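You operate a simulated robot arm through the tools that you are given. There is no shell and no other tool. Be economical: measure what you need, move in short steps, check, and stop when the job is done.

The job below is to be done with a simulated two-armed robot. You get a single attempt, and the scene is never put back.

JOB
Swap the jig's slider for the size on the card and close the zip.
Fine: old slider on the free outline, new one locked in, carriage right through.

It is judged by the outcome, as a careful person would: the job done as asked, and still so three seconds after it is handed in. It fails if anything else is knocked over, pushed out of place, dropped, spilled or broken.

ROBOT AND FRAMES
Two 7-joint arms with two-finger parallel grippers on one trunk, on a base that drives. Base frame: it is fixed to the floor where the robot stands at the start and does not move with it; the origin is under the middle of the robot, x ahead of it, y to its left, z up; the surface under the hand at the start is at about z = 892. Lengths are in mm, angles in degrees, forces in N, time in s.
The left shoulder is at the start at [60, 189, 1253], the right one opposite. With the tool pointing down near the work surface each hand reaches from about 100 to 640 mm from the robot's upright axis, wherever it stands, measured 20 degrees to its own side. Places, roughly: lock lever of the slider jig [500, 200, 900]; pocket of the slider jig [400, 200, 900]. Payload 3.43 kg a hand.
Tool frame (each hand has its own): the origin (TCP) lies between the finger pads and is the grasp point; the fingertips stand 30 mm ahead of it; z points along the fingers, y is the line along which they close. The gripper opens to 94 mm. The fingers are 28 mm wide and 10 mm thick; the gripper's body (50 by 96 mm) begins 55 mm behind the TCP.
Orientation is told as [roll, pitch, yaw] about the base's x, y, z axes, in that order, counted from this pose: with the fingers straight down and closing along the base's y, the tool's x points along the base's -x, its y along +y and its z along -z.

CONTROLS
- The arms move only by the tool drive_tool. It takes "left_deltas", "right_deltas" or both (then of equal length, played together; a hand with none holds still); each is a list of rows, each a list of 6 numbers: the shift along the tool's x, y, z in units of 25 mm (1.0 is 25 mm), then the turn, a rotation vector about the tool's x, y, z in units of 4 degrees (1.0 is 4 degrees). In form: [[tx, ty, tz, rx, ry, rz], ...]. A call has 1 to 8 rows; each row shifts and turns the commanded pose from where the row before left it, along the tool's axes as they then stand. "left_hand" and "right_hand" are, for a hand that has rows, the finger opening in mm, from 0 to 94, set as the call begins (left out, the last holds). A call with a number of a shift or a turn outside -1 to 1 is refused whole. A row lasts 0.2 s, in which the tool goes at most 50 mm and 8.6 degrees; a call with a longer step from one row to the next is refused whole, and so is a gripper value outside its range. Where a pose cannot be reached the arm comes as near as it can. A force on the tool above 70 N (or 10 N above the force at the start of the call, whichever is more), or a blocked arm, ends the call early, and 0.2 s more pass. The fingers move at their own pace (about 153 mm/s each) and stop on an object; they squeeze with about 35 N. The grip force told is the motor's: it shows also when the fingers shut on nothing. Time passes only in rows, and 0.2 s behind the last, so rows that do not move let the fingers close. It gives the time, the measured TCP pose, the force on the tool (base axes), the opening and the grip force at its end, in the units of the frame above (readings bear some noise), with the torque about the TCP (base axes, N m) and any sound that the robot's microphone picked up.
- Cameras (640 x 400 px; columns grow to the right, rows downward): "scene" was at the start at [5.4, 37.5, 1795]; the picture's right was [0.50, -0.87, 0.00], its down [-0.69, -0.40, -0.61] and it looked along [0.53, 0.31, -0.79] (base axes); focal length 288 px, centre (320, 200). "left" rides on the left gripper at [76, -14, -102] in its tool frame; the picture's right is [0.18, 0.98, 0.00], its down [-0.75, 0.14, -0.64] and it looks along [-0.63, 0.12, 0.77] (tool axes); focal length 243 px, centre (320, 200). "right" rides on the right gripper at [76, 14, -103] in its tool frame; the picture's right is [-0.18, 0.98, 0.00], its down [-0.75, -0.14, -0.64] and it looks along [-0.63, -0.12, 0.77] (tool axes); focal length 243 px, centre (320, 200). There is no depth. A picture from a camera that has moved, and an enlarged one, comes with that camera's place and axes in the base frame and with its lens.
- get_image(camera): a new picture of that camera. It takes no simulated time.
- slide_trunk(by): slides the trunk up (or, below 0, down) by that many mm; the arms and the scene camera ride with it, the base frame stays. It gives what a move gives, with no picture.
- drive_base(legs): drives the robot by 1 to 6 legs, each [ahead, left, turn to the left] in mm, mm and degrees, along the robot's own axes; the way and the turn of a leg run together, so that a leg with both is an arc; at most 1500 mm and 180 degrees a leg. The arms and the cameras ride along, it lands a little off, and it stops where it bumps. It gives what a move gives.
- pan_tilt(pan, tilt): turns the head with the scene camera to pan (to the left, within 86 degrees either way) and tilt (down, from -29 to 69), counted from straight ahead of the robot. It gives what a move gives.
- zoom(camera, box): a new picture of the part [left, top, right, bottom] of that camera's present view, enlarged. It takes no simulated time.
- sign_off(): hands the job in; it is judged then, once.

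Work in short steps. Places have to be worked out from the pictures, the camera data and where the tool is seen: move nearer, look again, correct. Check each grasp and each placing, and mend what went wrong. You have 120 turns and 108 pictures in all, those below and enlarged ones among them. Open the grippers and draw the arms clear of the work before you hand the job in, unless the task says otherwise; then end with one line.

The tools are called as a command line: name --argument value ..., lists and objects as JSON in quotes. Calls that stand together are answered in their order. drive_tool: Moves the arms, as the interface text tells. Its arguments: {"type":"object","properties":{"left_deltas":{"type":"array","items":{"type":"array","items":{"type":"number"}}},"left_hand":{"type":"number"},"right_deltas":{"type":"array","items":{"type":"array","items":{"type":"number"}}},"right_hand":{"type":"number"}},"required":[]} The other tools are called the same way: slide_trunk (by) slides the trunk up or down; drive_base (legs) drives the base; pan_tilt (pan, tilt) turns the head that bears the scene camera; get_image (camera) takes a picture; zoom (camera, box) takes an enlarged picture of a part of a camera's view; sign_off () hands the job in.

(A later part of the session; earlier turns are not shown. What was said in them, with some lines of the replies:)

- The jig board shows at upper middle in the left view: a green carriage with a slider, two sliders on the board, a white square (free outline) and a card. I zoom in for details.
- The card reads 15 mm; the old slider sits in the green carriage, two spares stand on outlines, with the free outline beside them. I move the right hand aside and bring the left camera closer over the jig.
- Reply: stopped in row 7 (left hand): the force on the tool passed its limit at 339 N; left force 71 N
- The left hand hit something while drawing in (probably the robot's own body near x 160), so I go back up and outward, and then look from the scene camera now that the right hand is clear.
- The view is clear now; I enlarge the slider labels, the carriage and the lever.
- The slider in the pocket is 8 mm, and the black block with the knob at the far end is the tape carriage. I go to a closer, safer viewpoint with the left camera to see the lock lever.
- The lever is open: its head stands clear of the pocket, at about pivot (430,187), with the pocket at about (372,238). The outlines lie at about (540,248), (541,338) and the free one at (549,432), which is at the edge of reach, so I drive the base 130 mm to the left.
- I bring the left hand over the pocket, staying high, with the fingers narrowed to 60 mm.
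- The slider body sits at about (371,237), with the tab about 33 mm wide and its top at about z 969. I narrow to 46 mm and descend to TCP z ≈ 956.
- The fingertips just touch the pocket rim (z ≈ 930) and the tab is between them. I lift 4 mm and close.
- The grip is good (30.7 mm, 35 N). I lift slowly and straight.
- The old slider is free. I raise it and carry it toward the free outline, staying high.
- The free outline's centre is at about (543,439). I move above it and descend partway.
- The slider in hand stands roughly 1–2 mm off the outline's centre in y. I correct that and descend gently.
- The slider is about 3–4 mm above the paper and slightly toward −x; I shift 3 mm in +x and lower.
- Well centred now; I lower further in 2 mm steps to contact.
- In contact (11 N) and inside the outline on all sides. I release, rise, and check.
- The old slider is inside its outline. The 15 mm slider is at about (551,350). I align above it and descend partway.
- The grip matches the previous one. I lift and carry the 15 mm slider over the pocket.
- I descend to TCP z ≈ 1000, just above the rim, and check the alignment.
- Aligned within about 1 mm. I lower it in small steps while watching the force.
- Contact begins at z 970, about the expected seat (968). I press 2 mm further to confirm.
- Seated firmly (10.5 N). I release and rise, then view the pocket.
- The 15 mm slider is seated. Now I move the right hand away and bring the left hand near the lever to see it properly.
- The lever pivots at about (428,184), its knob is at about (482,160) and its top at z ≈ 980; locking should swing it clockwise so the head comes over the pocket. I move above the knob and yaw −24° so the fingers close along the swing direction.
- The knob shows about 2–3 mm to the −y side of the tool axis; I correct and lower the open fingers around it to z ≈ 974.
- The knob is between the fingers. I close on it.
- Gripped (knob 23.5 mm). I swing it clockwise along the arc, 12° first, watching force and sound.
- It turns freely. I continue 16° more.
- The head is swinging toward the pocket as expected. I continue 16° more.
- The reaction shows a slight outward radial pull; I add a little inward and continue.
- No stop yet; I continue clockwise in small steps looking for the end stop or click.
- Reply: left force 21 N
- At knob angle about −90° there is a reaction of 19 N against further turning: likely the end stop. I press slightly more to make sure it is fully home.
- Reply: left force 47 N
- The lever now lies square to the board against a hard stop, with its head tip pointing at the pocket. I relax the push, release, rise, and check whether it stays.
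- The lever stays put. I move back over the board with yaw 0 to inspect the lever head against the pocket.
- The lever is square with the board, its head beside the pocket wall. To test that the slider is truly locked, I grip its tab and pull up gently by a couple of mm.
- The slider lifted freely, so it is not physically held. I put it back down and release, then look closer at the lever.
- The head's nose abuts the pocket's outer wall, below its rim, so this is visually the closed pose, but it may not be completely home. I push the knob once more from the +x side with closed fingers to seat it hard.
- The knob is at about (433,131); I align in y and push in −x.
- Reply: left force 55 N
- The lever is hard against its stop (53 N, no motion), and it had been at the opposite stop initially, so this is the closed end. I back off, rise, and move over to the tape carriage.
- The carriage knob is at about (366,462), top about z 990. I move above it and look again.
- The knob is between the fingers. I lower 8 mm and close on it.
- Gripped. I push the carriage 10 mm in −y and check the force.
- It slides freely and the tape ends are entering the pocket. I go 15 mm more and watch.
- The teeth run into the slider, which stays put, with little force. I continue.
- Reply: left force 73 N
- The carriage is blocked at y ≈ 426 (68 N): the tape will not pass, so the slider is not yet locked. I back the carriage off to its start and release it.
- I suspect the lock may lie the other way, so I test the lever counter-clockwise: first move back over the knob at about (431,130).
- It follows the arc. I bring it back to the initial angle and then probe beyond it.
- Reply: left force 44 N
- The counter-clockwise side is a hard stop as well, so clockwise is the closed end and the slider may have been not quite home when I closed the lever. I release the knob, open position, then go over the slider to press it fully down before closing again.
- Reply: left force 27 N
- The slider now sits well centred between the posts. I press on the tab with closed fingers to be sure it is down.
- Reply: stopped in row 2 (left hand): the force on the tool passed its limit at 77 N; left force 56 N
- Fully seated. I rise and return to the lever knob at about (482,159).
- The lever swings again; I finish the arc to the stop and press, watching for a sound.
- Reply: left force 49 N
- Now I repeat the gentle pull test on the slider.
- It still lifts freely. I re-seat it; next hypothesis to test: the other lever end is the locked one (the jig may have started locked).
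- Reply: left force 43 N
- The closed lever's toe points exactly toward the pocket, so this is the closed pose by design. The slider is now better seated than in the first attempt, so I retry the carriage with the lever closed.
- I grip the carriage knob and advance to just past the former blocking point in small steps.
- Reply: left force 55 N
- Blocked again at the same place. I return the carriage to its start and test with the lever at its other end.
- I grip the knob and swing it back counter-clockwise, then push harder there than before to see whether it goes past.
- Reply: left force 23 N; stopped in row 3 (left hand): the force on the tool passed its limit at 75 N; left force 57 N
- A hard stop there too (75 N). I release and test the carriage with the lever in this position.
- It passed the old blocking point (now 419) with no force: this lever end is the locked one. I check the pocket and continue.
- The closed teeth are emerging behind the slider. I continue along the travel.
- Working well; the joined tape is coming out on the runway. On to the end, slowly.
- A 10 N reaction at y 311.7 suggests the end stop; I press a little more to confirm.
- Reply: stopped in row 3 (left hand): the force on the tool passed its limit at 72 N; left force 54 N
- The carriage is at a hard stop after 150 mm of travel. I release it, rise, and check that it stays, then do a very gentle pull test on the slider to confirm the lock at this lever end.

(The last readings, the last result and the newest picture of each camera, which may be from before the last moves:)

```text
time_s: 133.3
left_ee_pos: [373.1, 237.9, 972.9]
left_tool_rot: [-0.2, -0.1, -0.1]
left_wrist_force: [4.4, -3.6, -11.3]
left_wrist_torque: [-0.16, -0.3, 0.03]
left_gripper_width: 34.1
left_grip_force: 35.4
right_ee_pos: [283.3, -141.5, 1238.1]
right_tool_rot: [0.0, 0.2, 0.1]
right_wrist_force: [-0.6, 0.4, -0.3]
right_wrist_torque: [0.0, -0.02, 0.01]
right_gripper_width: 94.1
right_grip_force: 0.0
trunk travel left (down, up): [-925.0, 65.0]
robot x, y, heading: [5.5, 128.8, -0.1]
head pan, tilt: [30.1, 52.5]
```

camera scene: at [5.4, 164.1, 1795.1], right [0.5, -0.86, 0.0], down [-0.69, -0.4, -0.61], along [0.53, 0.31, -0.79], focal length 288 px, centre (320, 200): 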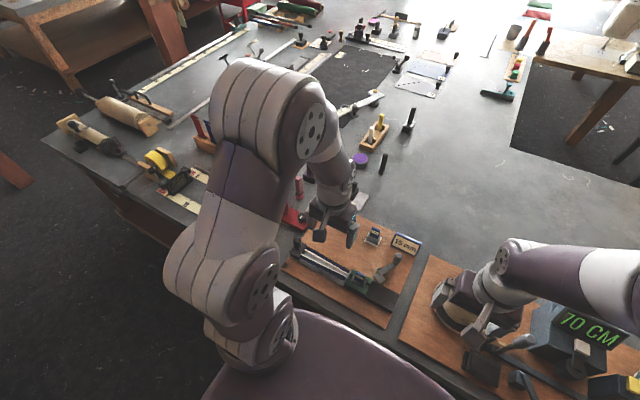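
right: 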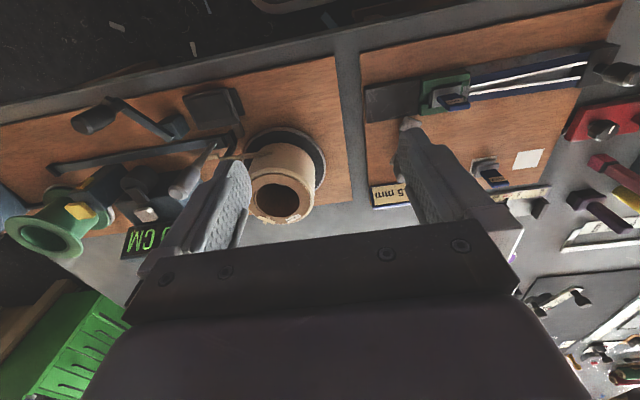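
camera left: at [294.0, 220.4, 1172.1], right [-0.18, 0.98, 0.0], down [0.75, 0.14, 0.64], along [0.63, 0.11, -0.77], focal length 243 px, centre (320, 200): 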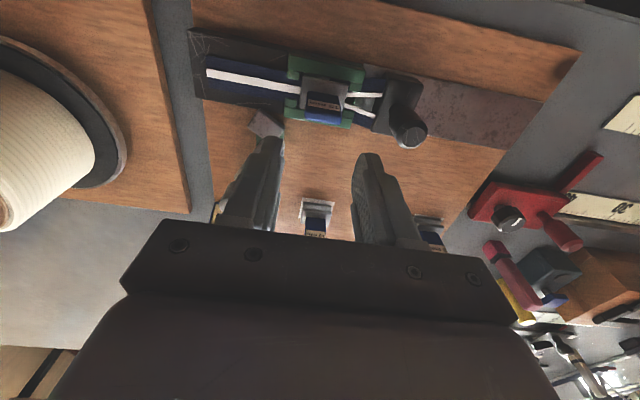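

The slider now resists lifting (11 N at under 2 mm), so this end is the locked one. The grip width reads 34 mm though, so I release and look at its alignment.

drive_tool --left_deltas '[[0, 0, 0.08, 0, 0, 0], [0, 0, 0, 0, 0, 0]]' --left_hand 48

drive_tool --left_deltas '[[0, 0, -0.6, 0, 0, 0], [0, 0, -1, 0, 0, 0], [0, 0, -1, 0, 0, 0], [0, 0, -1, 0, 0, 0]]'

zoom --camera "left" --box '[220, 50, 380, 170]'

zoom --camera "scene" --box '[340, 240, 400, 285]'

```text
time_s: 133.9
left_ee_pos: [371.2, 236.3, 970.8]
left_tool_rot: [-0.3, -0.2, -0.1]
left_wrist_force: [0.1, 0.1, -0.1]
left_wrist_torque: [-0.01, 0.03, 0.02]
left_gripper_width: 47.9
left_grip_force: 0.0
right_ee_pos: [282.6, -140.9, 1239.6]
right_tool_rot: [0.0, 0.0, 0.1]
right_wrist_force: [0.4, -0.7, -0.2]
right_wrist_torque: [-0.01, 0.01, 0.02]
right_gripper_width: 93.6
right_grip_force: 0.1
trunk travel left (down, up): [-925.0, 65.0]
robot x, y, heading: [-0.3, 130.1, 0.1]
head pan, tilt: [30.1, 52.5]
```

```text
time_s: 134.9
left_ee_pos: [370.5, 236.1, 1062.3]
left_tool_rot: [-0.2, -0.3, -0.1]
left_wrist_force: [-0.2, 0.1, -1.2]
left_wrist_torque: [0.0, -0.02, 0.0]
left_gripper_width: 47.6
left_grip_force: 0.0
right_ee_pos: [281.8, -140.4, 1238.6]
right_tool_rot: [0.0, 0.0, 0.1]
right_wrist_force: [-0.8, -0.3, 0.0]
right_wrist_torque: [-0.03, -0.02, 0.04]
right_gripper_width: 94.1
right_grip_force: 0.1
trunk travel left (down, up): [-925.0, 65.0]
robot x, y, heading: [-3.1, 130.7, -0.1]
head pan, tilt: [30.1, 52.5]
```

```text
3.33 times, centred on (300, 110) of left
camera zoom: at [293.4, 223.2, 1164.8], right [-0.18, 0.98, 0.0], down [0.75, 0.14, 0.64], along [0.63, 0.11, -0.77], focal length 809 px, centre (387, 500)
```

zoom: 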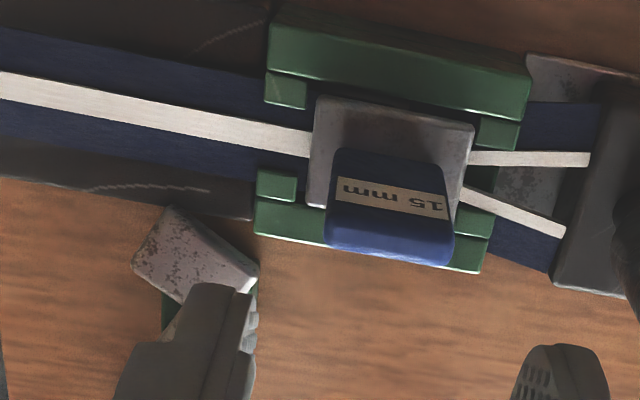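

```text
8.89 times, centred on (370, 262) of scene
camera zoom: at [4.1, 167.1, 1795.0], right [0.5, -0.86, 0.0], down [-0.69, -0.4, -0.61], along [0.53, 0.31, -0.79], focal length 2560 px, centre (-124, -356)
```

zoom: 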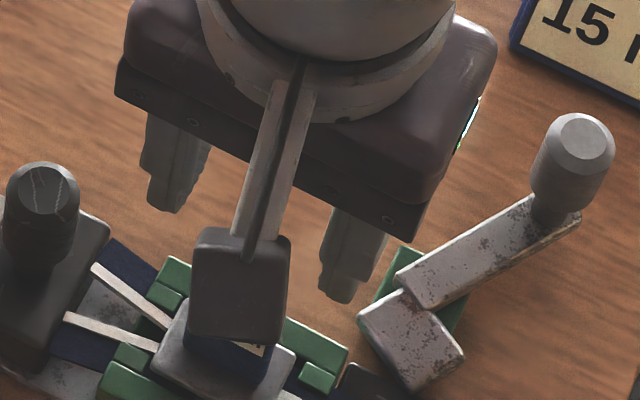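

The slider is in place with the zip joined behind it, the lever at its locked end, and the carriage at its end stop. I draw the left arm up and clear, and do a last check.

drive_tool --left_deltas '[[0, 0, -1, 0, 0, 0], [0, 0, -1, 0, 0, 0], [0, 0, -1, 0, 0, 0], [0, 0, -1, 0, 0, 0], [0, 0.8, -1, 0, 0, 0], [0, 1, -1, 0, 0, 0], [0, 1, -1, 0, 0, 0], [0, 1, -1, 0, 0, 0]]' --left_hand 90

drive_tool --left_deltas '[[0, 1, 0, 0, 0, 0], [0, 1, 0, 0, 0, 0], [0, 1, 0, 0, 0, 0], [0, 1, 0, 0, 0, 0]]'

get_image --camera "scene"

zoom --camera "scene" --box '[290, 190, 420, 290]'

get_image --camera "left"

```text
time_s: 136.7
left_ee_pos: [369.2, 333.4, 1263.5]
left_tool_rot: [-0.3, -0.1, -0.1]
left_wrist_force: [0.6, 0.4, -0.4]
left_wrist_torque: [0.0, -0.01, -0.01]
left_gripper_width: 90.0
left_grip_force: 0.1
right_ee_pos: [281.3, -140.2, 1239.1]
right_tool_rot: [0.0, 0.0, 0.2]
right_wrist_force: [0.1, 0.5, -0.1]
right_wrist_torque: [0.02, 0.0, -0.02]
right_gripper_width: 93.9
right_grip_force: 0.0
trunk travel left (down, up): [-925.0, 65.0]
robot x, y, heading: [0.5, 131.5, 0.3]
head pan, tilt: [30.1, 52.5]
```

```text
time_s: 137.7
left_ee_pos: [370.8, 434.0, 1261.2]
left_tool_rot: [-0.3, -0.2, 0.0]
left_wrist_force: [0.1, -0.5, 0.1]
left_wrist_torque: [0.0, 0.0, 0.01]
left_gripper_width: 89.9
left_grip_force: 0.1
right_ee_pos: [281.6, -139.9, 1239.6]
right_tool_rot: [-0.1, 0.0, 0.0]
right_wrist_force: [-0.4, -0.2, -1.2]
right_wrist_torque: [0.0, -0.01, 0.05]
right_gripper_width: 93.9
right_grip_force: 0.0
trunk travel left (down, up): [-925.0, 65.0]
robot x, y, heading: [-0.7, 127.9, 0.1]
head pan, tilt: [30.1, 52.5]
```

```text
8 pictures are left
camera scene: at [5.4, 168.2, 1795.0], right [0.5, -0.86, 0.0], down [-0.69, -0.4, -0.61], along [0.53, 0.3, -0.79], focal length 288 px, centre (320, 200)
```

scene: 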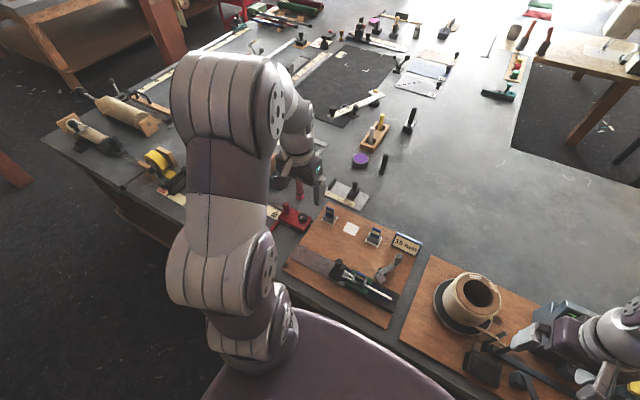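

```text
4.00 times, centred on (355, 240) of scene
camera zoom: at [5.4, 168.2, 1795.0], right [0.5, -0.86, 0.0], down [-0.69, -0.4, -0.61], along [0.53, 0.3, -0.79], focal length 1152 px, centre (180, 40)
```

zoom: 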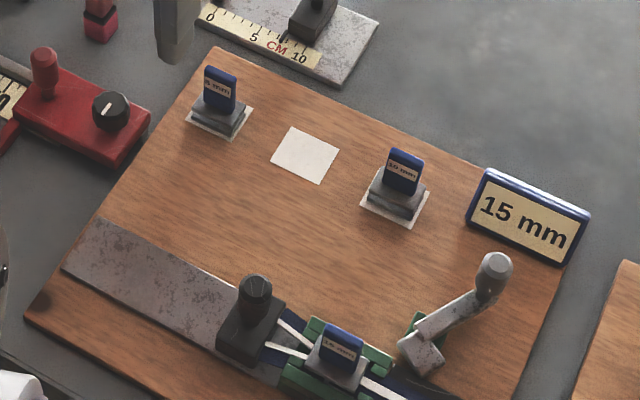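

```text
6 pictures are left
camera left: at [294.6, 420.2, 1362.9], right [-0.18, 0.98, -0.01], down [0.75, 0.14, 0.64], along [0.63, 0.11, -0.77], focal length 243 px, centre (320, 200)
```

left: 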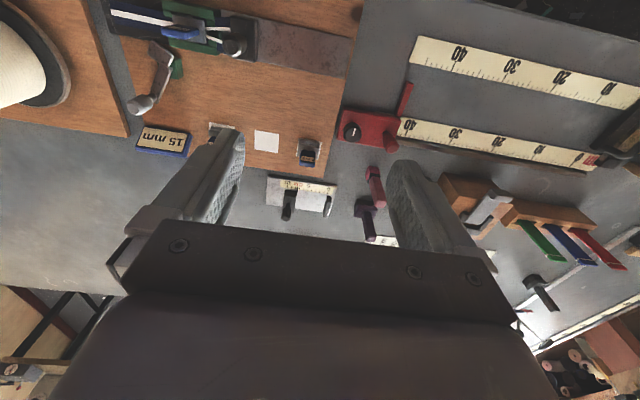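

The 8 mm slider is on the free outline, the 15 mm one is in the pocket, and the carriage is at its far stop. The lever is at the end where the zip passed, nothing else has moved, and both arms are clear, so I hand it in.

sign_off

```text
The job is handed in.
```

I swapped the 8 mm slider for the 15 mm one on the card and closed the zip, but I only inferred that the lock is on. The old slider is on the free outline and the carriage is at its far stop after 150 mm. The lock lever is at the end where the zip went through: with the lever at its other end, the carriage was blocked partway. The slider resisted a gentle pull at the end, but with the tape through it that doesn't prove the lock.
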